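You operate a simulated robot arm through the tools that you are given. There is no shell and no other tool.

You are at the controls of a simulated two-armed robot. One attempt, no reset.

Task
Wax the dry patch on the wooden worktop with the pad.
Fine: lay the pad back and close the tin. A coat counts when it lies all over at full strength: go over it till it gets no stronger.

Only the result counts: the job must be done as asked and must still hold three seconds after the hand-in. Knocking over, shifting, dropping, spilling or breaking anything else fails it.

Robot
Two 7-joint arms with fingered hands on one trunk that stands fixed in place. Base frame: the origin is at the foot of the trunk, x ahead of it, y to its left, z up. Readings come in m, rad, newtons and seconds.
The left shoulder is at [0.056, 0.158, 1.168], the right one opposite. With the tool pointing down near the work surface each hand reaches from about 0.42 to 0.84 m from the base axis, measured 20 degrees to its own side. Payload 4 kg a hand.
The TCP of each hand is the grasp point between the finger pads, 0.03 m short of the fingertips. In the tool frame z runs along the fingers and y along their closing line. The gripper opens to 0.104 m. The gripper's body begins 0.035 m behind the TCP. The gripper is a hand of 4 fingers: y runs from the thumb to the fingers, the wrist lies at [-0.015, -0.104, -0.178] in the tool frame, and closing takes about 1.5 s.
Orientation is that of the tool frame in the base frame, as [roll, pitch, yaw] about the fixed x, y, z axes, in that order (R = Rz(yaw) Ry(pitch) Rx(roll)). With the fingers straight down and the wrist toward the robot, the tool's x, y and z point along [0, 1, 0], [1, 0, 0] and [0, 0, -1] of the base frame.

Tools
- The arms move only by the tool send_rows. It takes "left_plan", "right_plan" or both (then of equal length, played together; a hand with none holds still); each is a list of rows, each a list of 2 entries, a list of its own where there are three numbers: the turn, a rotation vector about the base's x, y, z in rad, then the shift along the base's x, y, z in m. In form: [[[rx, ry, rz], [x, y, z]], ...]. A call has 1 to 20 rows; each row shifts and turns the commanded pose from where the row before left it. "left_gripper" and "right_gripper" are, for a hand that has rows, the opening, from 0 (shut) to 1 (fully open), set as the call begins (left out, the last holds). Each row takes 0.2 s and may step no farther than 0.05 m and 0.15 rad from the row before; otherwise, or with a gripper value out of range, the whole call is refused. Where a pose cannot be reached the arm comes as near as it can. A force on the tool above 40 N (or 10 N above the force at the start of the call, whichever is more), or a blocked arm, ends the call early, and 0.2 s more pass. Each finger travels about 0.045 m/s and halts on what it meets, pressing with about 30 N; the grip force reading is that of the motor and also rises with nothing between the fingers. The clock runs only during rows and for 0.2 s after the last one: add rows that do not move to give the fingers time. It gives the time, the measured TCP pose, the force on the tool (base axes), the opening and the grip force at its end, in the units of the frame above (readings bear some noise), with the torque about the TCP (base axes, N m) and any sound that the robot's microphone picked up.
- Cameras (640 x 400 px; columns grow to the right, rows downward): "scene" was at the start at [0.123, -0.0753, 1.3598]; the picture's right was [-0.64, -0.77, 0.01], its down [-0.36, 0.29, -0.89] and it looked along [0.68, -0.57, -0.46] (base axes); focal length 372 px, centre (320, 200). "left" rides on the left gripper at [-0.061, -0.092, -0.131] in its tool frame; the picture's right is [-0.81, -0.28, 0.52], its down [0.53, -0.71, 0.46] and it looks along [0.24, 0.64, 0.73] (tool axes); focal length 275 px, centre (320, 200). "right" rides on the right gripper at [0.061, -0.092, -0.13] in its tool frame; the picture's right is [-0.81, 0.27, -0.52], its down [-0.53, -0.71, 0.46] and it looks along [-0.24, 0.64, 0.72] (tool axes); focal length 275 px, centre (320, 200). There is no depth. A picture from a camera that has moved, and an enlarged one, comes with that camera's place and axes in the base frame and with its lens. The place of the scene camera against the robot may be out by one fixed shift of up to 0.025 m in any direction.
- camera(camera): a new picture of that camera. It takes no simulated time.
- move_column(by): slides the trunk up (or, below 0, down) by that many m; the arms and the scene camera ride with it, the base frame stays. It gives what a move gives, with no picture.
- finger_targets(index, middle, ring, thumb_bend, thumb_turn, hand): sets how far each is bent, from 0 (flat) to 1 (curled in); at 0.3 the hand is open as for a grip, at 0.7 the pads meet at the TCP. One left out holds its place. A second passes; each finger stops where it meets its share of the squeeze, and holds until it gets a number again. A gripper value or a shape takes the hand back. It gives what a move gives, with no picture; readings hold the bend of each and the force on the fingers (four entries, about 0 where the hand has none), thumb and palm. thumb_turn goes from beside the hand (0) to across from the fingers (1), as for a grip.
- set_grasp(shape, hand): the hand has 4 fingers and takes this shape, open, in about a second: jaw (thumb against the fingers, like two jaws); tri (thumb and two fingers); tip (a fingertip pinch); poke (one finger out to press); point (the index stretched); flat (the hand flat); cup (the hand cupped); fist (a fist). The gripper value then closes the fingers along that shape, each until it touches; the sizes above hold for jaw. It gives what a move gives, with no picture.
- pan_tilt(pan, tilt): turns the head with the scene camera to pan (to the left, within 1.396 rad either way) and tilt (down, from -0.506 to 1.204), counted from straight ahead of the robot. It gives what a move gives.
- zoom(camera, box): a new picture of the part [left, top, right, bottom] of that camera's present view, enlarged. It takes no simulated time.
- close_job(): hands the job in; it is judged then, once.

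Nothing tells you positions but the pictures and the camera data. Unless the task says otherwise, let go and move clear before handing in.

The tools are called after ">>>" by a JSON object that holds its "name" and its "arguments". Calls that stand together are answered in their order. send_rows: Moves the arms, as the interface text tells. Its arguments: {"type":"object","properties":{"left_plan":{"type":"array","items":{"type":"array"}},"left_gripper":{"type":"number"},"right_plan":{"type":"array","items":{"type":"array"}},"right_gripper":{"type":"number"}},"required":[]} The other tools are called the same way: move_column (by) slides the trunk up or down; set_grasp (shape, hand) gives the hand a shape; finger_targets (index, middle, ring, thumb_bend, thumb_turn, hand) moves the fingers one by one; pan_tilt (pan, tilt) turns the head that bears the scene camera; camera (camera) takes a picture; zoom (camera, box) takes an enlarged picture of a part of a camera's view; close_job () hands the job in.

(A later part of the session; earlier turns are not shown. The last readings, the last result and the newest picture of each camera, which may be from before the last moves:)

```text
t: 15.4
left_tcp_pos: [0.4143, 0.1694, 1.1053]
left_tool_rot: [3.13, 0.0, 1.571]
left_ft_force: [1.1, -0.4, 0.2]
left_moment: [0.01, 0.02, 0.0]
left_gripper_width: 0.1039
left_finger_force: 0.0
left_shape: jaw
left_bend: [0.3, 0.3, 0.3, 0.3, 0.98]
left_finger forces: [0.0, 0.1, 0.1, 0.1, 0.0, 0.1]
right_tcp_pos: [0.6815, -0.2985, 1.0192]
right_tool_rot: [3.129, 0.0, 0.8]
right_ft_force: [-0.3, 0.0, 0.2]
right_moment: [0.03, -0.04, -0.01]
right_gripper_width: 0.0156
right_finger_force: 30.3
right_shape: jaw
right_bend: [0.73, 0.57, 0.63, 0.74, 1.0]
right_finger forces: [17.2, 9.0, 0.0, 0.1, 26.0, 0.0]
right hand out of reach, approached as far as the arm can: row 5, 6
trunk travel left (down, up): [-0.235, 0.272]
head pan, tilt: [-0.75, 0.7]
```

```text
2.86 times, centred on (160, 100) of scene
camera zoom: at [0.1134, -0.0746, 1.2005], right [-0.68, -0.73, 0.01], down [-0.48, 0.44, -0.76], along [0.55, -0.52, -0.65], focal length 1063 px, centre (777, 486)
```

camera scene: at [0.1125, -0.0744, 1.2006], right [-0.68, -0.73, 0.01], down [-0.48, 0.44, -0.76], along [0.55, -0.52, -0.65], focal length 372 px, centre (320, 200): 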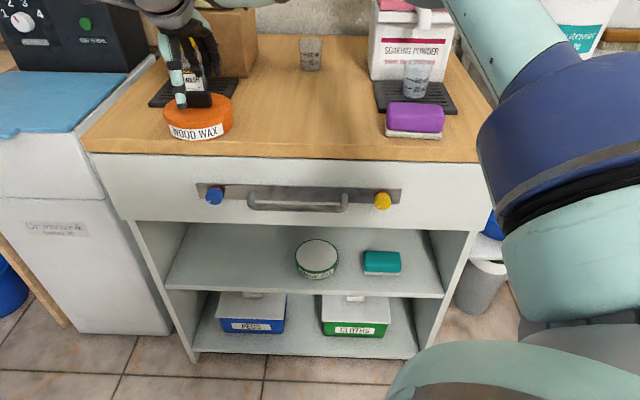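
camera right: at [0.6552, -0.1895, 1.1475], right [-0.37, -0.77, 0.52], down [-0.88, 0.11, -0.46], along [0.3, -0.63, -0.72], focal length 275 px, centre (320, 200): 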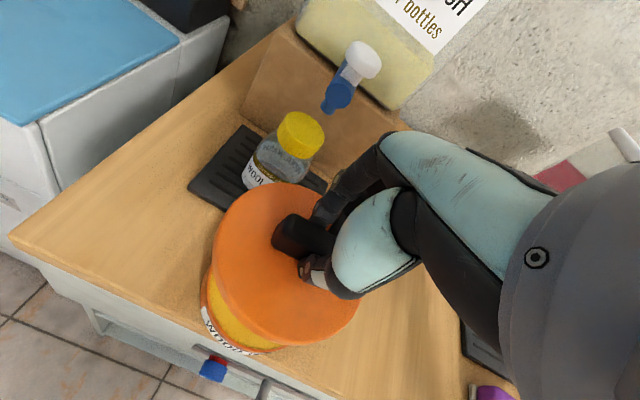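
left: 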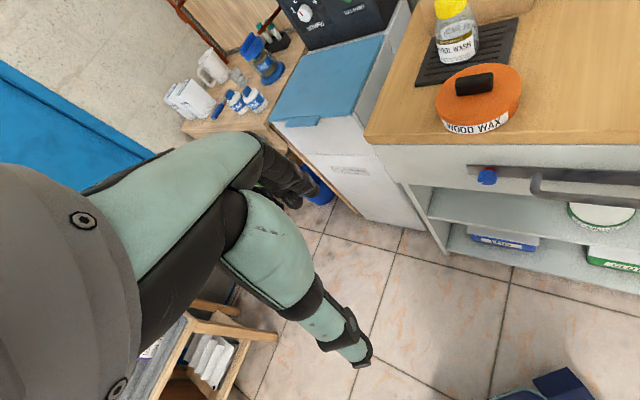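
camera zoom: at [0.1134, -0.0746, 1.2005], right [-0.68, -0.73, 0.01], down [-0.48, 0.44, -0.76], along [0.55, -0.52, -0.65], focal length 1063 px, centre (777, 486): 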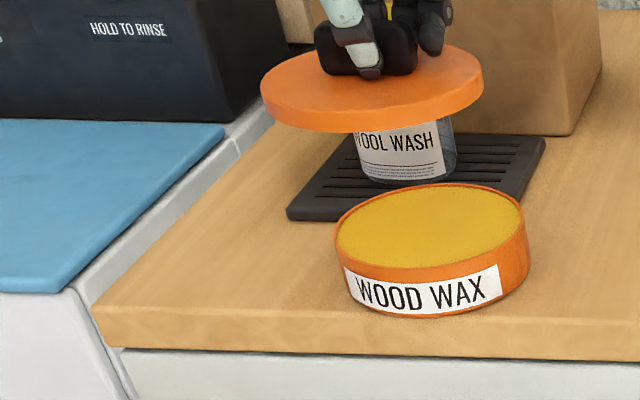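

The wax is open, and the left-front corner has just enough free room for the lid, centred at about [0.757, -0.212]. This yaw limits my reach, so I'll turn the hand so the wrist points back at the shoulder while carrying the lid over.

>>> {"name": "send_rows", "arguments": {"right_plan": [[[0, 0, 0.12], [0, 0, 0]], [[0, 0, 0.12], [0, 0, 0]], [[0, 0, 0.12], [0.005, 0.005, 0]], [[0, 0, 0.12], [0.01, 0.015, 0]], [[0, 0, 0.12], [0.02, 0.02, 0]], [[0, 0, 0.0], [0.02, 0.02, 0]], [[0, 0, 0.0], [0.02, 0.026, 0]], [[0, 0, 0], [0, 0, 0]]]}}

>>> {"name": "camera", "arguments": {"camera": "right"}}

>>> {"name": "zoom", "arguments": {"camera": "scene", "box": [60, 30, 260, 170]}}

```text
t: 17.2
left_tcp_pos: [0.4144, 0.1708, 1.1067]
left_tool_rot: [3.13, -0.001, 1.573]
left_ft_force: [0.3, 0.5, -0.6]
left_moment: [0.03, 0.01, 0.01]
left_gripper_width: 0.104
left_finger_force: 0.1
left_shape: jaw
left_bend: [0.3, 0.3, 0.3, 0.3, 0.98]
left_finger forces: [0.0, 0.0, 0.0, 0.0, 0.0, 0.0]
right_tcp_pos: [0.7038, -0.2407, 1.0098]
right_tool_rot: [3.13, -0.002, 1.399]
right_ft_force: [-0.2, -0.3, -0.5]
right_moment: [0.01, 0.0, 0.02]
right_gripper_width: 0.0154
right_finger_force: 30.5
right_shape: jaw
right_bend: [0.73, 0.57, 0.63, 0.74, 1.0]
right_finger forces: [17.2, 8.9, 0.1, 0.1, 26.2, 0.0]
right hand out of reach, approached as far as the arm can: row 5, 6, 7
trunk travel left (down, up): [-0.235, 0.272]
head pan, tilt: [-0.75, 0.7]
```

```text
taken
camera right: at [0.6214, -0.1646, 1.1398], right [0.13, -0.85, 0.52], down [-0.79, -0.4, -0.46], along [0.6, -0.35, -0.72], focal length 275 px, centre (320, 200)
```

right: 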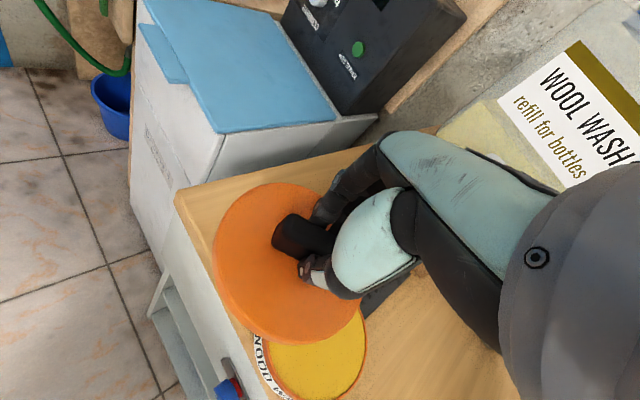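

```text
2.86 times, centred on (160, 100) of scene
camera zoom: at [0.1135, -0.0749, 1.2004], right [-0.68, -0.73, 0.01], down [-0.48, 0.44, -0.76], along [0.55, -0.52, -0.65], focal length 1063 px, centre (777, 486)
```

zoom: 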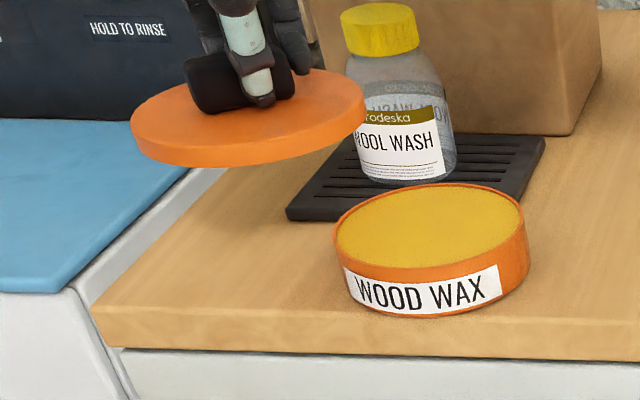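

The reach limit is the wrist distance, and it improves with the wrist higher above the shoulder. I'll lower the trunk further in steps, raising the hand to compensate.

>>> {"name": "move_column", "arguments": {"by": -0.05}}

>>> {"name": "send_rows", "arguments": {"left_plan": [[[0, 0, 0], [0, 0, 0.03]], [[0, 0, 0], [0, 0, 0.03]], [[0, 0, 0], [0, 0, 0]]], "right_plan": [[[0, 0, 0], [0, 0, 0.03]], [[0, 0, 0], [0, 0, 0.03]], [[0, 0, 0], [0, 0, 0]]]}}

>>> {"name": "move_column", "arguments": {"by": -0.06}}

>>> {"name": "send_rows", "arguments": {"left_plan": [[[0, 0, 0], [0, 0, 0.03]], [[0, 0, 0], [0, 0, 0.03]], [[0, 0, 0], [0, 0, 0]], [[0, 0, 0], [0, 0, 0]], [[0, 0, 0], [0, 0, 0]], [[0, 0, 0], [0, 0, 0]]], "right_plan": [[[0, 0, 0], [0, 0, 0.03]], [[0, 0, 0], [0, 0, 0.02]], [[0, 0, 0], [0.02, 0.01, 0]], [[0, 0, 0], [0.02, 0.01, 0]], [[0, 0, 0], [0.013, 0.009, 0]], [[0, 0, 0], [0, 0, 0]]]}}

>>> {"name": "zoom", "arguments": {"camera": "scene", "box": [60, 0, 260, 140]}}

>>> {"name": "camera", "arguments": {"camera": "right"}}

```text
t: 18.1
left_tcp_pos: [0.414, 0.1714, 1.0565]
left_tool_rot: [3.13, 0.0, 1.571]
left_ft_force: [1.1, -0.7, 0.0]
left_moment: [0.0, -0.01, 0.0]
left_gripper_width: 0.1036
left_finger_force: 0.0
left_shape: jaw
left_bend: [0.3, 0.3, 0.3, 0.3, 0.98]
left_finger forces: [0.0, 0.0, 0.0, 0.1, 0.0, 0.0]
right_tcp_pos: [0.704, -0.2406, 0.9623]
right_tool_rot: [3.129, -0.001, 1.401]
right_ft_force: [0.1, -0.1, -0.5]
right_moment: [0.03, 0.0, 0.0]
right_gripper_width: 0.0157
right_finger_force: 29.7
right_shape: jaw
right_bend: [0.73, 0.57, 0.63, 0.74, 1.0]
right_finger forces: [17.2, 9.0, 0.0, 0.0, 26.2, 0.0]
trunk travel left (down, up): [-0.185, 0.322]
head pan, tilt: [-0.75, 0.7]
```

```text
t: 18.9
left_tcp_pos: [0.4136, 0.1728, 1.1156]
left_tool_rot: [3.132, 0.0, 1.573]
left_ft_force: [0.3, 0.1, 0.9]
left_moment: [-0.01, 0.05, -0.01]
left_gripper_width: 0.1039
left_finger_force: 0.0
left_shape: jaw
left_bend: [0.3, 0.3, 0.3, 0.3, 0.98]
left_finger forces: [0.0, 0.0, 0.0, 0.1, 0.1, 0.1]
right_tcp_pos: [0.694, -0.2484, 1.0188]
right_tool_rot: [3.129, -0.001, 1.4]
right_ft_force: [0.1, 0.1, -0.4]
right_moment: [0.0, 0.01, 0.02]
right_gripper_width: 0.0156
right_finger_force: 29.4
right_shape: jaw
right_bend: [0.73, 0.57, 0.63, 0.74, 1.0]
right_finger forces: [17.2, 9.0, 0.1, 0.0, 26.2, 0.0]
right hand out of reach, approached as far as the arm can: row 1, 2
trunk travel left (down, up): [-0.185, 0.322]
head pan, tilt: [-0.75, 0.7]
```

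```text
t: 19.9
left_tcp_pos: [0.4122, 0.1722, 1.0559]
left_tool_rot: [3.129, 0.0, 1.574]
left_ft_force: [0.2, 0.1, 0.2]
left_moment: [0.01, -0.02, 0.01]
left_gripper_width: 0.1039
left_finger_force: 0.1
left_shape: jaw
left_bend: [0.3, 0.3, 0.3, 0.3, 0.98]
left_finger forces: [0.0, 0.1, 0.0, 0.0, 0.0, 0.0]
right_tcp_pos: [0.6918, -0.247, 0.9576]
right_tool_rot: [3.128, -0.003, 1.4]
right_ft_force: [-0.3, 0.9, -0.9]
right_moment: [0.04, 0.03, 0.0]
right_gripper_width: 0.0157
right_finger_force: 29.8
right_shape: jaw
right_bend: [0.73, 0.57, 0.63, 0.74, 1.0]
right_finger forces: [17.3, 9.0, 0.0, 0.1, 26.2, 0.1]
trunk travel left (down, up): [-0.125, 0.382]
head pan, tilt: [-0.75, 0.7]
```

```text
t: 21.3
left_tcp_pos: [0.4113, 0.1729, 1.1154]
left_tool_rot: [3.13, -0.001, 1.573]
left_ft_force: [-0.2, -0.4, -0.6]
left_moment: [0.0, 0.01, 0.01]
left_gripper_width: 0.104
left_finger_force: 0.1
left_shape: jaw
left_bend: [0.3, 0.3, 0.3, 0.3, 0.98]
left_finger forces: [0.0, 0.0, 0.1, 0.1, 0.0, 0.0]
right_tcp_pos: [0.6961, -0.2469, 0.9535]
right_tool_rot: [3.127, -0.004, 1.399]
right_ft_force: [0.4, -0.9, -0.9]
right_moment: [0.0, 0.0, 0.01]
right_gripper_width: 0.0154
right_finger_force: 30.8
right_shape: jaw
right_bend: [0.73, 0.57, 0.63, 0.74, 1.0]
right_finger forces: [17.1, 9.0, 0.1, 0.0, 26.1, 0.0]
right hand out of reach, approached as far as the arm can: row 1, 2, 3, 4, 5
trunk travel left (down, up): [-0.125, 0.382]
head pan, tilt: [-0.75, 0.7]
```

```text
2.86 times, centred on (160, 70) of scene
camera zoom: at [0.1115, -0.0746, 1.0899], right [-0.68, -0.73, 0.01], down [-0.48, 0.44, -0.76], along [0.55, -0.52, -0.65], focal length 1063 px, centre (777, 571)
```

zoom: 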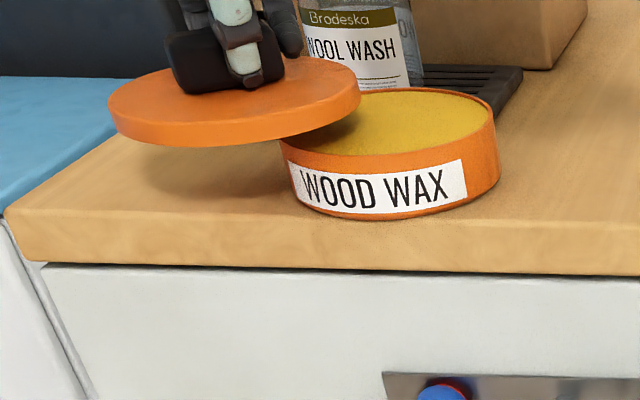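

```text
taken
camera right: at [0.6118, -0.1714, 1.0818], right [0.13, -0.85, 0.52], down [-0.79, -0.4, -0.47], along [0.6, -0.35, -0.72], focal length 275 px, centre (320, 200)
```

right: 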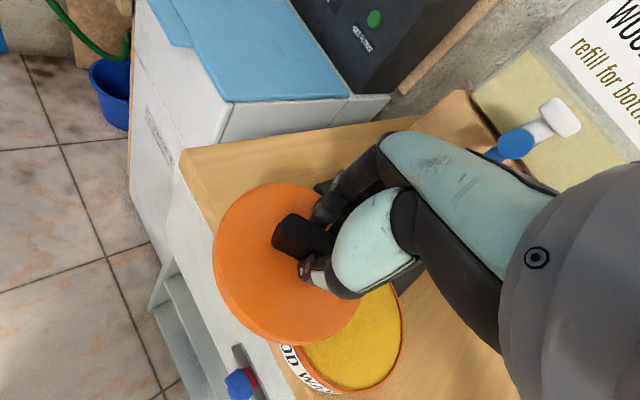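

Lowering the trunk further doesn't help, so the left corner is out of comfortable reach. I'll go back up and carry the lid to the right, to look at the space to the right of the pad instead.

>>> {"name": "move_column", "arguments": {"by": 0.11}}

>>> {"name": "send_rows", "arguments": {"right_plan": [[[0, 0, -0.1], [-0.03, -0.01, 0.01]], [[0, 0, -0.1], [-0.03, -0.02, 0.01]], [[0, 0, -0.1], [-0.03, -0.025, 0.01]], [[0, 0, -0.1], [-0.03, -0.03, 0.01]], [[0, 0, -0.1], [-0.03, -0.03, 0]], [[0, 0, -0.1], [-0.03, -0.03, 0]], [[0, 0, 0], [-0.03, -0.03, 0]], [[0, 0, 0], [-0.03, -0.03, 0]], [[0, 0, 0], [-0.03, -0.03, 0]], [[0, 0, 0], [0, 0, 0]]]}}

>>> {"name": "camera", "arguments": {"camera": "right"}}

>>> {"name": "camera", "arguments": {"camera": "scene"}}

```text
t: 22.8
left_tcp_pos: [0.4121, 0.1719, 1.2258]
left_tool_rot: [3.13, -0.001, 1.573]
left_ft_force: [0.4, 0.1, 0.2]
left_moment: [0.0, -0.04, -0.02]
left_gripper_width: 0.1036
left_finger_force: 0.1
left_shape: jaw
left_bend: [0.3, 0.3, 0.3, 0.3, 0.98]
left_finger forces: [0.0, 0.0, 0.0, 0.1, 0.1, 0.0]
right_tcp_pos: [0.6964, -0.2473, 1.0631]
right_tool_rot: [3.126, -0.003, 1.398]
right_ft_force: [0.1, 0.3, -0.3]
right_moment: [0.04, 0.0, 0.01]
right_gripper_width: 0.0155
right_finger_force: 30.2
right_shape: jaw
right_bend: [0.73, 0.57, 0.63, 0.74, 1.0]
right_finger forces: [17.3, 8.9, 0.0, 0.0, 26.2, 0.0]
trunk travel left (down, up): [-0.235, 0.272]
head pan, tilt: [-0.75, 0.7]
```

```text
t: 25.0
left_tcp_pos: [0.4127, 0.1729, 1.2249]
left_tool_rot: [3.129, 0.0, 1.573]
left_ft_force: [-0.2, 0.2, -0.3]
left_moment: [-0.01, 0.0, 0.01]
left_gripper_width: 0.104
left_finger_force: 0.1
left_shape: jaw
left_bend: [0.3, 0.3, 0.3, 0.3, 0.98]
left_finger forces: [0.0, 0.0, 0.1, 0.0, 0.0, 0.0]
right_tcp_pos: [0.4282, -0.4808, 1.1048]
right_tool_rot: [3.127, -0.003, 0.801]
right_ft_force: [0.6, -0.7, -0.2]
right_moment: [0.01, 0.01, -0.02]
right_gripper_width: 0.0156
right_finger_force: 30.1
right_shape: jaw
right_bend: [0.73, 0.57, 0.63, 0.74, 1.0]
right_finger forces: [17.2, 8.9, 0.1, 0.0, 26.2, 0.0]
trunk travel left (down, up): [-0.235, 0.272]
head pan, tilt: [-0.75, 0.7]
```

```text
taken
camera right: at [0.4011, -0.3723, 1.2336], right [-0.37, -0.77, 0.52], down [-0.88, 0.11, -0.47], along [0.3, -0.63, -0.72], focal length 275 px, centre (320, 200)
```

right: 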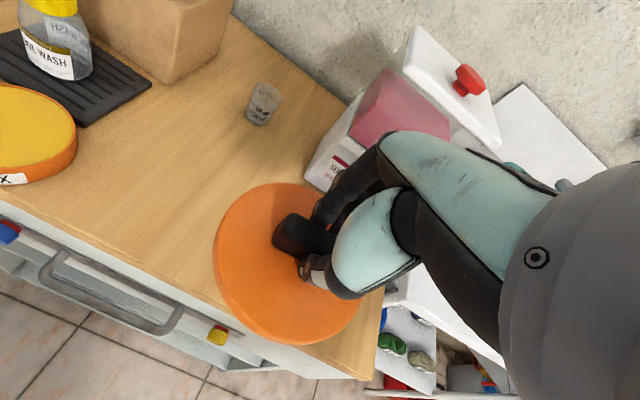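

```text
taken
camera scene: at [0.1135, -0.0737, 1.2005], right [-0.68, -0.73, 0.01], down [-0.48, 0.44, -0.76], along [0.55, -0.52, -0.65], focal length 372 px, centre (320, 200)
```

scene: 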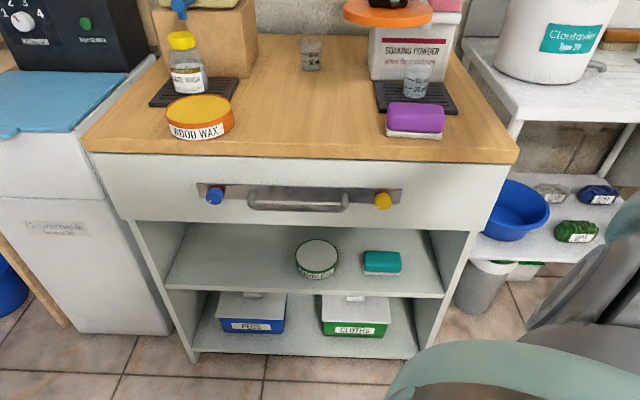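

The lid is held clear. I'll zoom into the worktop again for the right-hand space and the patch.

>>> {"name": "zoom", "arguments": {"camera": "scene", "box": [360, 60, 530, 170]}}

>>> {"name": "zoom", "arguments": {"camera": "scene", "box": [200, 30, 400, 170]}}

>>> {"name": "zoom", "arguments": {"camera": "right", "box": [40, 40, 360, 240]}}

```text
3.64 times, centred on (445, 115) of scene
camera zoom: at [0.1135, -0.0737, 1.2005], right [-0.68, -0.73, 0.01], down [-0.48, 0.44, -0.76], along [0.55, -0.52, -0.65], focal length 1352 px, centre (-134, 509)
```

zoom: 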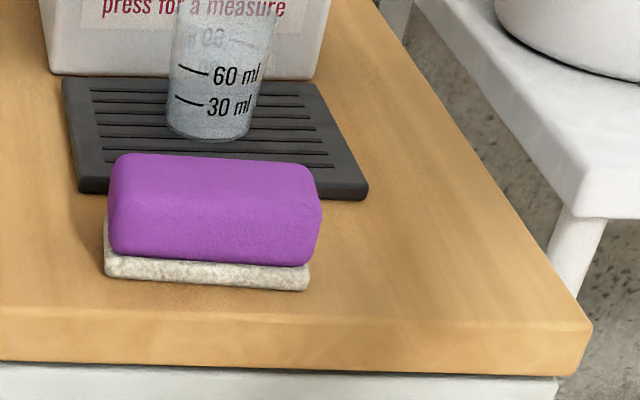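

```text
2.86 times, centred on (300, 100) of scene
camera zoom: at [0.1135, -0.0737, 1.2005], right [-0.68, -0.73, 0.01], down [-0.48, 0.44, -0.76], along [0.55, -0.52, -0.65], focal length 1063 px, centre (377, 486)
```

zoom: 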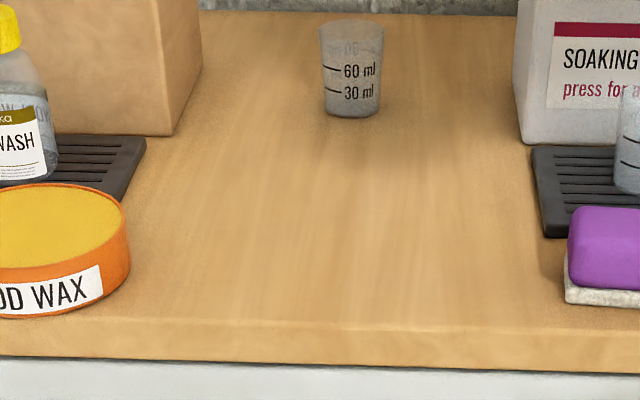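

```text
2.00 times, centred on (200, 140) of right
camera zoom: at [0.4011, -0.3723, 1.2336], right [-0.37, -0.77, 0.52], down [-0.88, 0.11, -0.47], along [0.3, -0.63, -0.72], focal length 551 px, centre (560, 320)
```

zoom: 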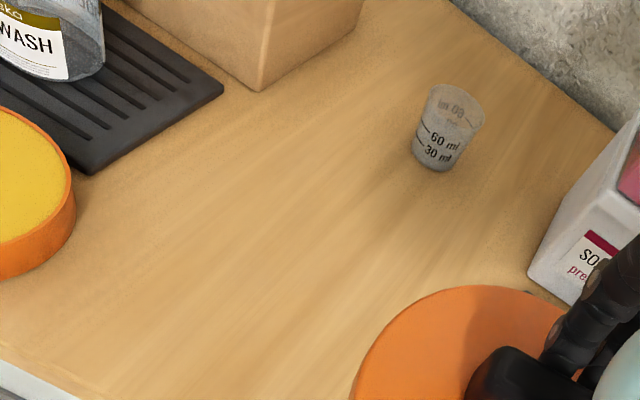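

The space to the right of the pad mirrors the left corner: about 0.125 m wide, and the lid can overhang the right edge slightly. I'm aiming for the lid centre at [0.327, -0.664], approaching above it first.

>>> {"name": "send_rows", "arguments": {"right_plan": [[[0, 0, 0], [-0.015, -0.03, 0]], [[0, 0, 0], [-0.015, -0.03, 0]], [[0, 0, 0], [-0.015, -0.03, -0.01]], [[0, 0, 0], [-0.015, -0.03, -0.01]], [[0, 0, 0], [-0.015, -0.03, -0.015]], [[0, 0, 0], [-0.014, -0.02, -0.02]], [[0, 0, 0], [-0.012, -0.013, -0.02]], [[0, 0, 0], [0, 0, -0.02]], [[0, 0, 0], [0, 0, 0]]]}}

>>> {"name": "camera", "arguments": {"camera": "right"}}

>>> {"name": "zoom", "arguments": {"camera": "scene", "box": [360, 30, 560, 170]}}

```text
t: 27.0
left_tcp_pos: [0.4106, 0.1734, 1.2255]
left_tool_rot: [3.13, 0.0, 1.572]
left_ft_force: [-1.1, 0.2, 0.3]
left_moment: [0.02, 0.01, 0.01]
left_gripper_width: 0.1036
left_finger_force: 0.0
left_shape: jaw
left_bend: [0.3, 0.3, 0.3, 0.3, 0.98]
left_finger forces: [0.0, 0.0, 0.0, 0.0, 0.0, 0.0]
right_tcp_pos: [0.3241, -0.6653, 1.0085]
right_tool_rot: [3.127, -0.004, 0.799]
right_ft_force: [0.2, -0.4, -1.6]
right_moment: [0.01, 0.03, 0.01]
right_gripper_width: 0.016
right_finger_force: 30.0
right_shape: jaw
right_bend: [0.73, 0.57, 0.63, 0.74, 1.0]
right_finger forces: [17.3, 8.8, 0.0, 0.0, 26.0, 0.0]
trunk travel left (down, up): [-0.235, 0.272]
head pan, tilt: [-0.75, 0.7]
```

```text
taken
camera right: at [0.2977, -0.5565, 1.1372], right [-0.37, -0.77, 0.52], down [-0.88, 0.11, -0.47], along [0.3, -0.63, -0.72], focal length 275 px, centre (320, 200)
```

right: 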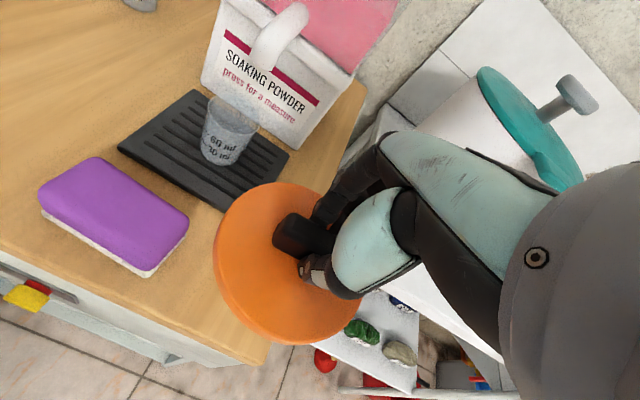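

```text
2.86 times, centred on (460, 100) of scene
camera zoom: at [0.1123, -0.0743, 1.2006], right [-0.68, -0.73, 0.01], down [-0.48, 0.44, -0.76], along [0.55, -0.52, -0.65], focal length 1063 px, centre (-80, 486)
```

zoom: 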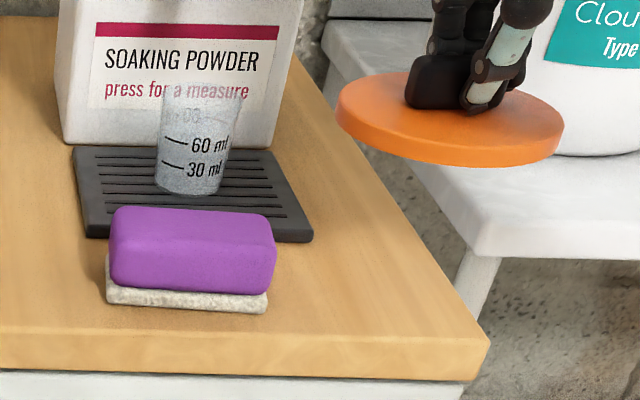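

The spot checks out in both cameras. I'll nudge slightly toward the front and descend.

>>> {"name": "send_rows", "arguments": {"right_plan": [[[0, 0, 0], [-0.006, 0.006, -0.02]], [[0, 0, 0], [0, 0, -0.02]], [[0, 0, 0], [0, 0, -0.02]], [[0, 0, 0], [0, 0, -0.012]], [[0, 0, 0], [0, 0, 0]]]}}

>>> {"name": "zoom", "arguments": {"camera": "scene", "box": [360, 30, 560, 170]}}

>>> {"name": "camera", "arguments": {"camera": "right"}}

```text
t: 28.2
left_tcp_pos: [0.4102, 0.1736, 1.2257]
left_tool_rot: [3.131, 0.002, 1.572]
left_ft_force: [0.1, 0.5, 0.4]
left_moment: [0.0, -0.03, 0.0]
left_gripper_width: 0.1038
left_finger_force: 0.1
left_shape: jaw
left_bend: [0.3, 0.3, 0.3, 0.3, 0.98]
left_finger forces: [0.0, 0.0, 0.1, 0.0, 0.1, 0.0]
right_tcp_pos: [0.3185, -0.6591, 0.9357]
right_tool_rot: [3.126, -0.005, 0.8]
right_ft_force: [0.5, 0.3, -0.5]
right_moment: [0.01, -0.01, -0.01]
right_gripper_width: 0.0154
right_finger_force: 29.8
right_shape: jaw
right_bend: [0.73, 0.57, 0.63, 0.74, 1.0]
right_finger forces: [17.4, 8.6, 0.0, 0.1, 26.0, 0.0]
trunk travel left (down, up): [-0.235, 0.272]
head pan, tilt: [-0.75, 0.7]
```

```text
2.86 times, centred on (460, 100) of scene
camera zoom: at [0.1125, -0.0746, 1.2005], right [-0.68, -0.73, 0.01], down [-0.48, 0.44, -0.76], along [0.55, -0.52, -0.65], focal length 1063 px, centre (-80, 486)
```

zoom: 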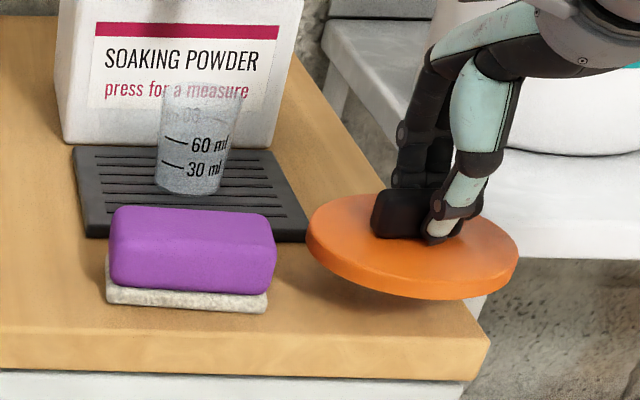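

```text
taken
camera right: at [0.292, -0.5498, 1.0648], right [-0.37, -0.77, 0.52], down [-0.88, 0.11, -0.47], along [0.3, -0.63, -0.72], focal length 275 px, centre (320, 200)
```

right: 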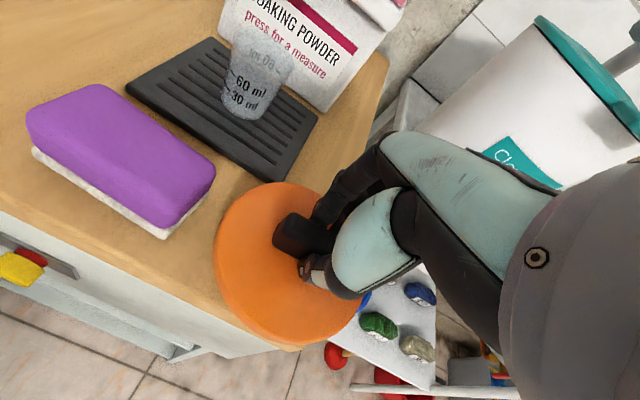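

The lid hovers just above the corner, clear of both pad and tray. I'm lowering it slowly to contact.

>>> {"name": "send_rows", "arguments": {"right_plan": [[[0, 0, 0], [0, 0, -0.005]], [[0, 0, 0], [0, 0, -0.005]], [[0, 0, 0], [0, 0, -0.004]], [[0, 0, 0], [0, 0, 0]]]}}

>>> {"name": "zoom", "arguments": {"camera": "scene", "box": [420, 60, 540, 160]}}

```text
t: 29.2
left_tcp_pos: [0.4107, 0.1718, 1.2266]
left_tool_rot: [3.13, 0.001, 1.574]
left_ft_force: [0.3, 0.2, 0.1]
left_moment: [0.01, 0.03, 0.01]
left_gripper_width: 0.104
left_finger_force: 0.0
left_shape: jaw
left_bend: [0.3, 0.3, 0.3, 0.3, 0.98]
left_finger forces: [0.2, 0.0, 0.0, 0.1, 0.1, 0.0]
right_tcp_pos: [0.3178, -0.6585, 0.9232]
right_tool_rot: [3.127, -0.003, 0.799]
right_ft_force: [0.0, 0.9, -0.2]
right_moment: [0.01, -0.01, -0.01]
right_gripper_width: 0.0155
right_finger_force: 29.7
right_shape: jaw
right_bend: [0.73, 0.57, 0.63, 0.74, 1.0]
right_finger forces: [17.3, 8.6, 0.0, 0.1, 25.9, 0.0]
trunk travel left (down, up): [-0.235, 0.272]
head pan, tilt: [-0.75, 0.7]
```

```text
4.00 times, centred on (480, 110) of scene
camera zoom: at [0.1125, -0.0746, 1.2005], right [-0.68, -0.73, 0.01], down [-0.48, 0.44, -0.76], along [0.55, -0.52, -0.65], focal length 1488 px, centre (-320, 560)
```

zoom: 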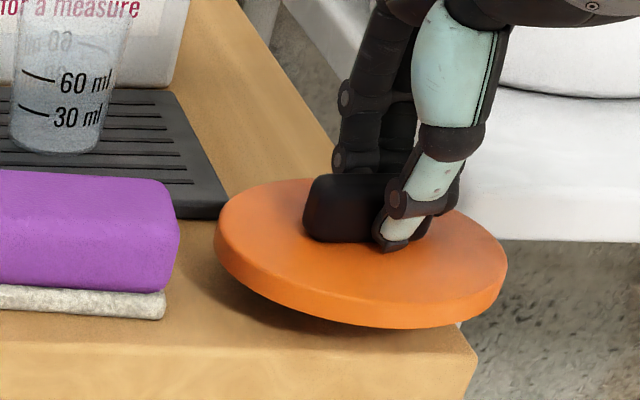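

It's still about 1 cm up, and a bit more over the right edge than I want. I'll shift it 1 cm inward and keep lowering.

>>> {"name": "send_rows", "arguments": {"right_plan": [[[0, 0, 0], [0.007, 0.007, 0]], [[0, 0, 0], [0, 0, -0.003]], [[0, 0, 0], [0, 0, -0.003]], [[0, 0, 0], [0, 0, -0.003]], [[0, 0, 0], [0, 0, 0]]]}}

>>> {"name": "zoom", "arguments": {"camera": "scene", "box": [420, 60, 540, 160]}}

```text
t: 30.4
left_tcp_pos: [0.4106, 0.1714, 1.2268]
left_tool_rot: [3.131, 0.0, 1.574]
left_ft_force: [0.0, -0.3, 0.5]
left_moment: [-0.04, -0.03, -0.03]
left_gripper_width: 0.1037
left_finger_force: 0.1
left_shape: jaw
left_bend: [0.3, 0.3, 0.3, 0.3, 0.98]
left_finger forces: [0.1, 0.0, 0.0, 0.0, 0.0, 0.0]
right_tcp_pos: [0.3246, -0.6513, 0.9143]
right_tool_rot: [3.128, -0.003, 0.799]
right_ft_force: [0.5, -0.2, -0.7]
right_moment: [0.02, -0.04, 0.0]
right_gripper_width: 0.0156
right_finger_force: 30.0
right_shape: jaw
right_bend: [0.73, 0.57, 0.63, 0.74, 1.0]
right_finger forces: [17.2, 8.7, 0.1, 0.0, 25.9, 0.0]
trunk travel left (down, up): [-0.235, 0.272]
head pan, tilt: [-0.75, 0.7]
```

```text
4.00 times, centred on (480, 110) of scene
camera zoom: at [0.1124, -0.0746, 1.2005], right [-0.68, -0.73, 0.01], down [-0.48, 0.44, -0.76], along [0.55, -0.52, -0.65], focal length 1488 px, centre (-320, 560)
```

zoom: 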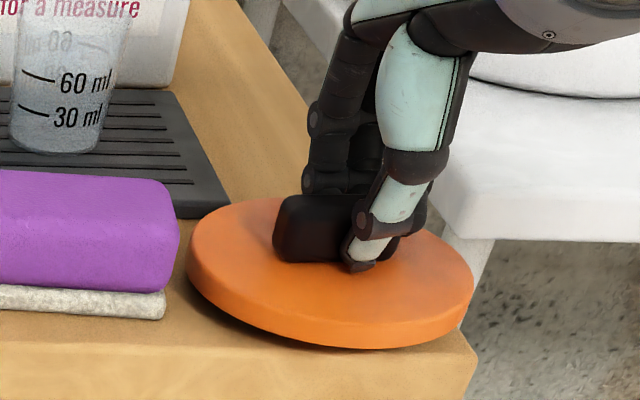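

It's nearly down. I'll continue in small steps.

>>> {"name": "send_rows", "arguments": {"right_plan": [[[0, 0, 0], [0, 0, -0.002]], [[0, 0, 0], [0, 0, -0.002]], [[0, 0, 0], [0, 0, -0.002]], [[0, 0, 0], [0, 0, 0]]]}}

>>> {"name": "zoom", "arguments": {"camera": "scene", "box": [420, 60, 540, 160]}}

```text
t: 31.4
left_tcp_pos: [0.4111, 0.172, 1.2247]
left_tool_rot: [3.129, 0.0, 1.573]
left_ft_force: [-0.6, -0.5, -0.1]
left_moment: [0.02, -0.02, -0.02]
left_gripper_width: 0.1038
left_finger_force: 0.1
left_shape: jaw
left_bend: [0.3, 0.3, 0.3, 0.3, 0.98]
left_finger forces: [0.1, 0.0, 0.1, 0.0, 0.0, 0.0]
right_tcp_pos: [0.325, -0.6519, 0.9082]
right_tool_rot: [3.128, -0.004, 0.8]
right_ft_force: [0.0, 0.3, -0.5]
right_moment: [-0.03, 0.0, -0.01]
right_gripper_width: 0.0158
right_finger_force: 29.6
right_shape: jaw
right_bend: [0.73, 0.57, 0.63, 0.74, 1.0]
right_finger forces: [17.3, 8.7, 0.0, 0.1, 26.1, 0.1]
trunk travel left (down, up): [-0.235, 0.272]
head pan, tilt: [-0.75, 0.7]
```

```text
4.00 times, centred on (480, 110) of scene
camera zoom: at [0.1125, -0.0746, 1.2005], right [-0.68, -0.73, 0.01], down [-0.48, 0.44, -0.76], along [0.55, -0.52, -0.65], focal length 1488 px, centre (-320, 560)
```

zoom: 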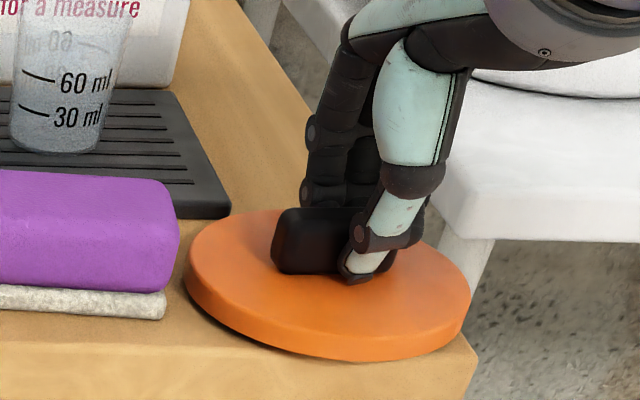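

Still no contact force, so I'm continuing down.

>>> {"name": "send_rows", "arguments": {"right_plan": [[[0, 0, 0], [0, 0, -0.002]], [[0, 0, 0], [0, 0, -0.002]], [[0, 0, 0], [0, 0, -0.001]], [[0, 0, 0], [0, 0, 0]]]}}

>>> {"name": "zoom", "arguments": {"camera": "scene", "box": [420, 60, 540, 160]}}

```text
t: 32.4
left_tcp_pos: [0.4114, 0.1718, 1.2263]
left_tool_rot: [3.13, 0.0, 1.572]
left_ft_force: [-0.1, 0.2, 0.4]
left_moment: [0.0, 0.03, -0.03]
left_gripper_width: 0.1038
left_finger_force: 0.1
left_shape: jaw
left_bend: [0.3, 0.3, 0.3, 0.3, 0.98]
left_finger forces: [0.0, 0.1, 0.1, 0.0, 0.0, 0.0]
right_tcp_pos: [0.3243, -0.6531, 0.9016]
right_tool_rot: [3.13, -0.004, 0.8]
right_ft_force: [0.1, 0.3, -0.2]
right_moment: [0.0, -0.02, 0.01]
right_gripper_width: 0.0155
right_finger_force: 29.7
right_shape: jaw
right_bend: [0.73, 0.57, 0.63, 0.74, 1.0]
right_finger forces: [17.2, 8.6, 0.1, 0.1, 26.0, 0.1]
trunk travel left (down, up): [-0.235, 0.272]
head pan, tilt: [-0.75, 0.7]
```

```text
4.00 times, centred on (480, 110) of scene
camera zoom: at [0.1125, -0.0746, 1.2005], right [-0.68, -0.73, 0.01], down [-0.48, 0.44, -0.76], along [0.55, -0.52, -0.65], focal length 1488 px, centre (-320, 560)
```

zoom: 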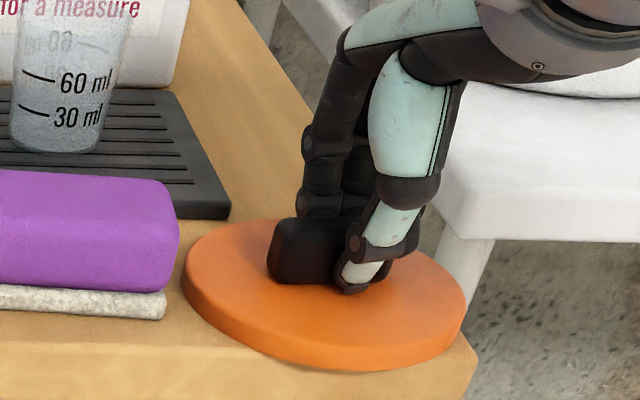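

>>> {"name": "send_rows", "arguments": {"right_plan": [[[0, 0, 0], [0, 0, -0.0015]], [[0, 0, 0], [0, 0, -0.0015]], [[0, 0, 0], [0, 0, 0]]]}}

>>> {"name": "zoom", "arguments": {"camera": "scene", "box": [450, 80, 530, 160]}}

```text
t: 33.2
left_tcp_pos: [0.4114, 0.1722, 1.2249]
left_tool_rot: [3.13, 0.0, 1.573]
left_ft_force: [0.2, 0.6, 0.3]
left_moment: [-0.01, -0.02, -0.01]
left_gripper_width: 0.1039
left_finger_force: 0.0
left_shape: jaw
left_bend: [0.3, 0.3, 0.3, 0.3, 0.98]
left_finger forces: [0.0, 0.2, 0.1, 0.1, 0.1, 0.0]
right_tcp_pos: [0.3248, -0.6517, 0.9006]
right_tool_rot: [3.127, -0.003, 0.8]
right_ft_force: [-0.8, 0.6, -0.3]
right_moment: [0.01, 0.01, 0.0]
right_gripper_width: 0.0155
right_finger_force: 30.0
right_shape: jaw
right_bend: [0.73, 0.57, 0.63, 0.74, 1.0]
right_finger forces: [17.3, 8.7, 0.0, 0.0, 26.1, 0.0]
trunk travel left (down, up): [-0.235, 0.272]
head pan, tilt: [-0.75, 0.7]
```

```text
5.00 times, centred on (490, 120) of scene
camera zoom: at [0.1125, -0.0746, 1.2005], right [-0.68, -0.73, 0.01], down [-0.48, 0.44, -0.76], along [0.55, -0.52, -0.65], focal length 1860 px, centre (-530, 600)
```

zoom: 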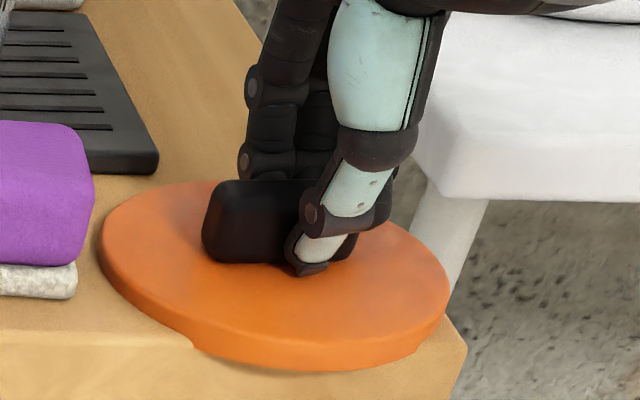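

The lid is at table level. I'll back off 2 mm and open only partway, so the fingers stay clear of the tray, then rise.

>>> {"name": "send_rows", "arguments": {"right_plan": [[[0, 0, 0], [0, 0, 0.002]], [[0, 0, 0], [0, 0, 0]]]}}

>>> {"name": "zoom", "arguments": {"camera": "scene", "box": [450, 80, 530, 160]}}

>>> {"name": "camera", "arguments": {"camera": "right"}}

```text
t: 33.8
left_tcp_pos: [0.4114, 0.1714, 1.2258]
left_tool_rot: [3.13, 0.0, 1.573]
left_ft_force: [-0.1, -0.6, -0.1]
left_moment: [-0.01, 0.02, 0.02]
left_gripper_width: 0.104
left_finger_force: 0.0
left_shape: jaw
left_bend: [0.3, 0.3, 0.3, 0.3, 0.98]
left_finger forces: [0.0, 0.0, 0.0, 0.0, 0.0, 0.0]
right_tcp_pos: [0.3256, -0.6523, 0.9023]
right_tool_rot: [3.126, -0.002, 0.8]
right_ft_force: [-0.7, 0.3, 0.1]
right_moment: [0.02, 0.01, -0.02]
right_gripper_width: 0.0158
right_finger_force: 29.9
right_shape: jaw
right_bend: [0.73, 0.57, 0.63, 0.74, 1.0]
right_finger forces: [17.3, 8.7, 0.0, 0.0, 26.0, 0.0]
trunk travel left (down, up): [-0.235, 0.272]
head pan, tilt: [-0.75, 0.7]
```

```text
5.00 times, centred on (490, 120) of scene
camera zoom: at [0.1125, -0.0747, 1.2005], right [-0.68, -0.73, 0.01], down [-0.48, 0.44, -0.76], along [0.55, -0.52, -0.65], focal length 1860 px, centre (-530, 600)
```

zoom: 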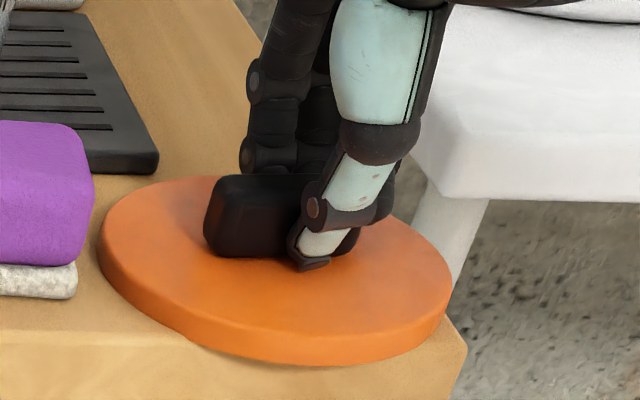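

```text
taken
camera right: at [0.2983, -0.5429, 1.0307], right [-0.37, -0.77, 0.52], down [-0.88, 0.11, -0.47], along [0.3, -0.63, -0.72], focal length 275 px, centre (320, 200)
```

right: 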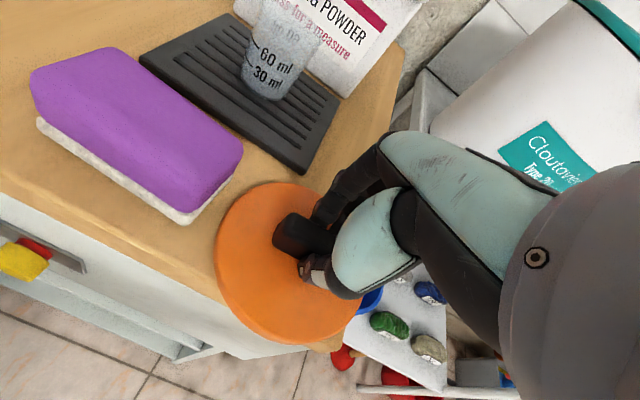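

The lid rests flat on the corner with its centre well inside the edges. Releasing partway, then rising.

>>> {"name": "send_rows", "arguments": {"right_plan": [[[0, 0, 0], [0, 0, 0]], [[0, 0, 0], [0, 0, 0]], [[0, 0, 0], [0, 0, 0]], [[0, 0, 0], [0, 0, 0]], [[0, 0, 0], [0, 0, 0]]], "right_gripper": 0.45}}

>>> {"name": "zoom", "arguments": {"camera": "scene", "box": [450, 80, 530, 160]}}

>>> {"name": "camera", "arguments": {"camera": "right"}}

```text
t: 35.0
left_tcp_pos: [0.4118, 0.173, 1.226]
left_tool_rot: [3.128, 0.0, 1.572]
left_ft_force: [-0.4, 1.0, 0.3]
left_moment: [0.01, 0.01, 0.0]
left_gripper_width: 0.1041
left_finger_force: 0.0
left_shape: jaw
left_bend: [0.3, 0.3, 0.3, 0.3, 0.98]
left_finger forces: [0.0, 0.1, 0.0, 0.1, 0.1, 0.1]
right_tcp_pos: [0.3247, -0.6531, 0.9011]
right_tool_rot: [3.127, -0.003, 0.799]
right_ft_force: [0.5, 0.8, 0.1]
right_moment: [-0.01, -0.01, 0.01]
right_gripper_width: 0.0464
right_finger_force: 0.1
right_shape: jaw
right_bend: [0.74, 0.47, 0.44, 0.71, 1.0]
right_finger forces: [0.0, 0.1, 0.1, 0.1, 0.0, 0.0]
trunk travel left (down, up): [-0.235, 0.272]
head pan, tilt: [-0.75, 0.7]
```

```text
5.00 times, centred on (490, 120) of scene
camera zoom: at [0.1125, -0.0746, 1.2005], right [-0.68, -0.73, 0.01], down [-0.48, 0.44, -0.76], along [0.55, -0.52, -0.65], focal length 1860 px, centre (-530, 600)
```

zoom: 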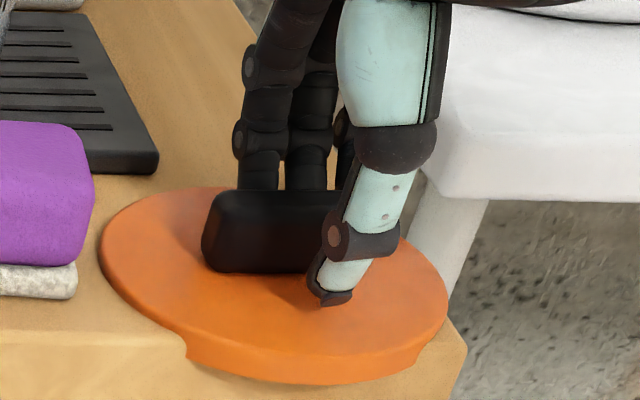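

```text
taken
camera right: at [0.2982, -0.5428, 1.0308], right [-0.37, -0.77, 0.52], down [-0.88, 0.11, -0.47], along [0.3, -0.63, -0.72], focal length 275 px, centre (320, 200)
```

right: 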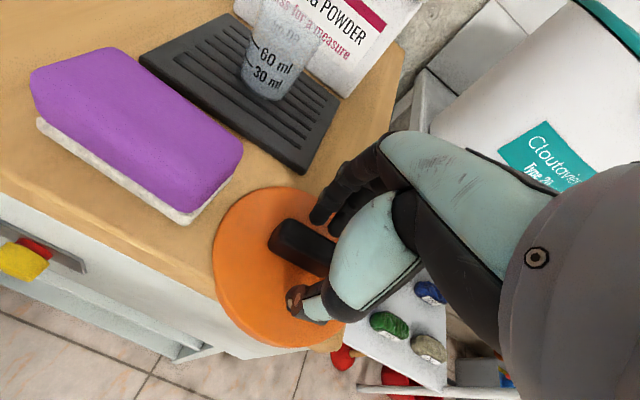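

The lid is free and sitting stable. Rising straight up.

>>> {"name": "send_rows", "arguments": {"right_plan": [[[0, 0, 0], [0, 0, 0.01]], [[0, 0, 0], [0, 0, 0.02]], [[0, 0, 0], [0, 0, 0.03]], [[0, 0, 0], [0, 0, 0.04]], [[0, 0, 0], [0.01, 0.01, 0.04]], [[0, 0, 0], [0.01, 0.01, 0]], [[0, 0, 0], [0, 0, 0]]]}}

>>> {"name": "zoom", "arguments": {"camera": "scene", "box": [360, 50, 540, 170]}}

>>> {"name": "camera", "arguments": {"camera": "right"}}

```text
t: 36.6
left_tcp_pos: [0.411, 0.172, 1.2261]
left_tool_rot: [3.13, -0.001, 1.575]
left_ft_force: [0.0, 0.5, 0.0]
left_moment: [-0.01, 0.0, -0.01]
left_gripper_width: 0.1038
left_finger_force: 0.0
left_shape: jaw
left_bend: [0.3, 0.3, 0.3, 0.3, 0.98]
left_finger forces: [0.1, 0.2, 0.1, 0.0, 0.0, 0.0]
right_tcp_pos: [0.3454, -0.6307, 1.0406]
right_tool_rot: [3.128, -0.005, 0.8]
right_ft_force: [0.3, -0.3, -0.3]
right_moment: [0.02, 0.03, -0.01]
right_gripper_width: 0.0465
right_finger_force: 0.0
right_shape: jaw
right_bend: [0.74, 0.47, 0.44, 0.71, 1.0]
right_finger forces: [0.0, 0.0, 0.0, 0.1, 0.0, 0.0]
trunk travel left (down, up): [-0.235, 0.272]
head pan, tilt: [-0.75, 0.7]
```

```text
3.33 times, centred on (450, 110) of scene
camera zoom: at [0.1121, -0.0744, 1.2006], right [-0.68, -0.73, 0.01], down [-0.48, 0.44, -0.76], along [0.55, -0.52, -0.65], focal length 1240 px, centre (-113, 500)
```

zoom: 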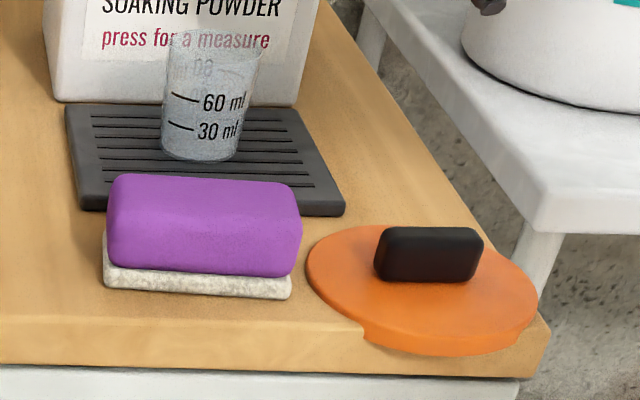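

```text
taken
camera right: at [0.3204, -0.5221, 1.1711], right [-0.37, -0.77, 0.52], down [-0.88, 0.11, -0.47], along [0.3, -0.63, -0.72], focal length 275 px, centre (320, 200)
```

right: 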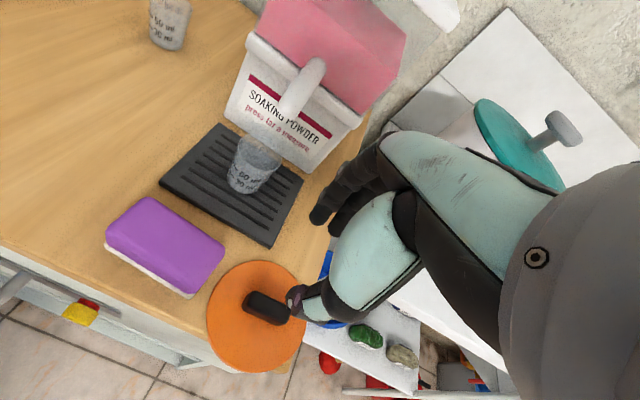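

The lid lies flat in the corner. The pad's centre is about [0.414, -0.571], turned slightly (-4.5°) from the table edge. I'll line up above it.

>>> {"name": "send_rows", "arguments": {"right_plan": [[[0, 0, -0.04], [0.023, 0.02, 0]], [[0, 0, -0.04], [0.023, 0.02, 0]], [[0, 0, 0], [0.023, 0.02, -0.01]], [[0, 0, 0], [0, 0, -0.02]], [[0, 0, 0], [0, 0, -0.02]], [[0, 0, 0], [0, 0, 0]]], "right_gripper": 0.85}}

>>> {"name": "zoom", "arguments": {"camera": "scene", "box": [360, 30, 540, 170]}}

>>> {"name": "camera", "arguments": {"camera": "right"}}

```text
t: 38.0
left_tcp_pos: [0.4121, 0.1718, 1.2259]
left_tool_rot: [3.13, -0.001, 1.572]
left_ft_force: [-0.4, 0.4, 0.0]
left_moment: [-0.02, 0.0, -0.01]
left_gripper_width: 0.1037
left_finger_force: 0.0
left_shape: jaw
left_bend: [0.3, 0.3, 0.3, 0.3, 0.98]
left_finger forces: [0.0, 0.0, 0.1, 0.1, 0.0, 0.0]
right_tcp_pos: [0.4158, -0.5712, 0.992]
right_tool_rot: [3.13, -0.006, 0.719]
right_ft_force: [0.9, 0.4, 0.9]
right_moment: [0.0, 0.0, 0.03]
right_gripper_width: 0.0882
right_finger_force: 0.1
right_shape: jaw
right_bend: [0.27, 0.33, 0.31, 0.44, 0.99]
right_finger forces: [0.0, 0.0, 0.1, 0.0, 0.1, 0.0]
trunk travel left (down, up): [-0.235, 0.272]
head pan, tilt: [-0.75, 0.7]
```

```text
2.86 times, centred on (450, 100) of scene
camera zoom: at [0.1127, -0.0744, 1.2005], right [-0.68, -0.73, 0.01], down [-0.48, 0.44, -0.76], along [0.55, -0.52, -0.65], focal length 1063 px, centre (-51, 486)
```

zoom: 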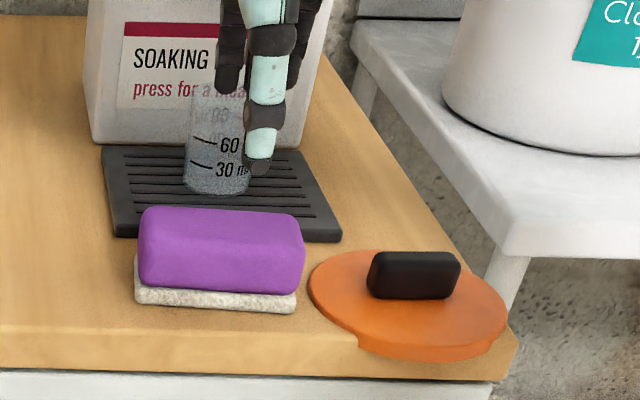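

```text
taken
camera right: at [0.3983, -0.4602, 1.1209], right [-0.44, -0.74, 0.52], down [-0.87, 0.18, -0.47], along [0.25, -0.65, -0.72], focal length 275 px, centre (320, 200)
```

right: 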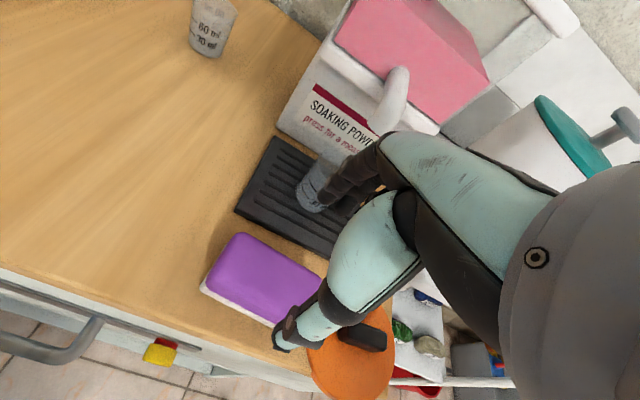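

Alignment is good to a few millimetres, so I'm descending with the fingers straddling the pad's short side.

>>> {"name": "send_rows", "arguments": {"right_plan": [[[0, 0, 0], [-0.003, -0.002, -0.02]], [[0, 0, 0], [0, 0, -0.02]], [[0, 0, 0], [0, 0, -0.015]], [[0, 0, 0], [0, 0, 0]]]}}

>>> {"name": "zoom", "arguments": {"camera": "scene", "box": [370, 60, 490, 160]}}

>>> {"name": "zoom", "arguments": {"camera": "right", "box": [180, 120, 420, 400]}}

```text
t: 39.0
left_tcp_pos: [0.4113, 0.1728, 1.2262]
left_tool_rot: [3.13, -0.001, 1.572]
left_ft_force: [0.4, 0.2, -0.1]
left_moment: [-0.01, 0.0, -0.01]
left_gripper_width: 0.1039
left_finger_force: 0.1
left_shape: jaw
left_bend: [0.3, 0.3, 0.3, 0.3, 0.98]
left_finger forces: [0.1, 0.1, 0.0, 0.0, 0.1, 0.0]
right_tcp_pos: [0.4116, -0.5743, 0.9363]
right_tool_rot: [3.129, -0.003, 0.717]
right_ft_force: [0.0, 0.0, 0.2]
right_moment: [0.0, 0.0, 0.03]
right_gripper_width: 0.0883
right_finger_force: 0.1
right_shape: jaw
right_bend: [0.27, 0.33, 0.31, 0.44, 0.99]
right_finger forces: [0.1, 0.1, 0.0, 0.1, 0.0, 0.0]
trunk travel left (down, up): [-0.235, 0.272]
head pan, tilt: [-0.75, 0.7]
```

```text
4.00 times, centred on (430, 110) of scene
camera zoom: at [0.1126, -0.0744, 1.2005], right [-0.68, -0.73, 0.01], down [-0.48, 0.44, -0.76], along [0.55, -0.52, -0.65], focal length 1488 px, centre (-120, 560)
```

zoom: 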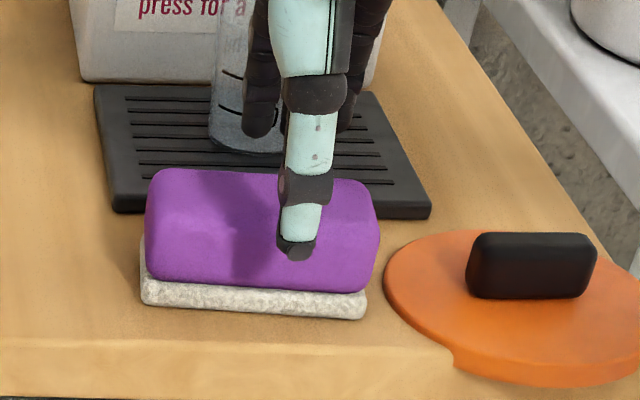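

```text
1.43 times, centred on (300, 260) of right
camera zoom: at [0.394, -0.4624, 1.0656], right [-0.44, -0.74, 0.52], down [-0.87, 0.18, -0.47], along [0.25, -0.65, -0.72], focal length 393 px, centre (349, 114)
```

zoom: 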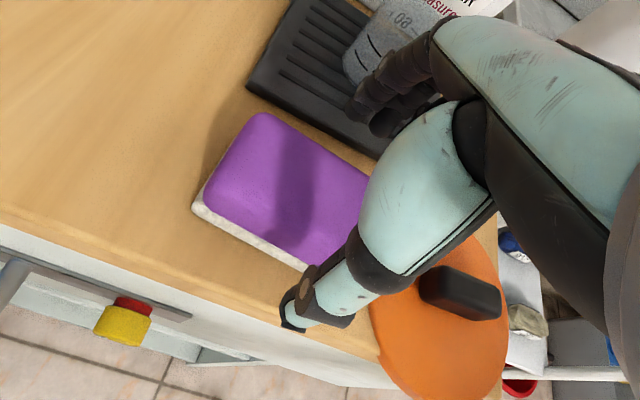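

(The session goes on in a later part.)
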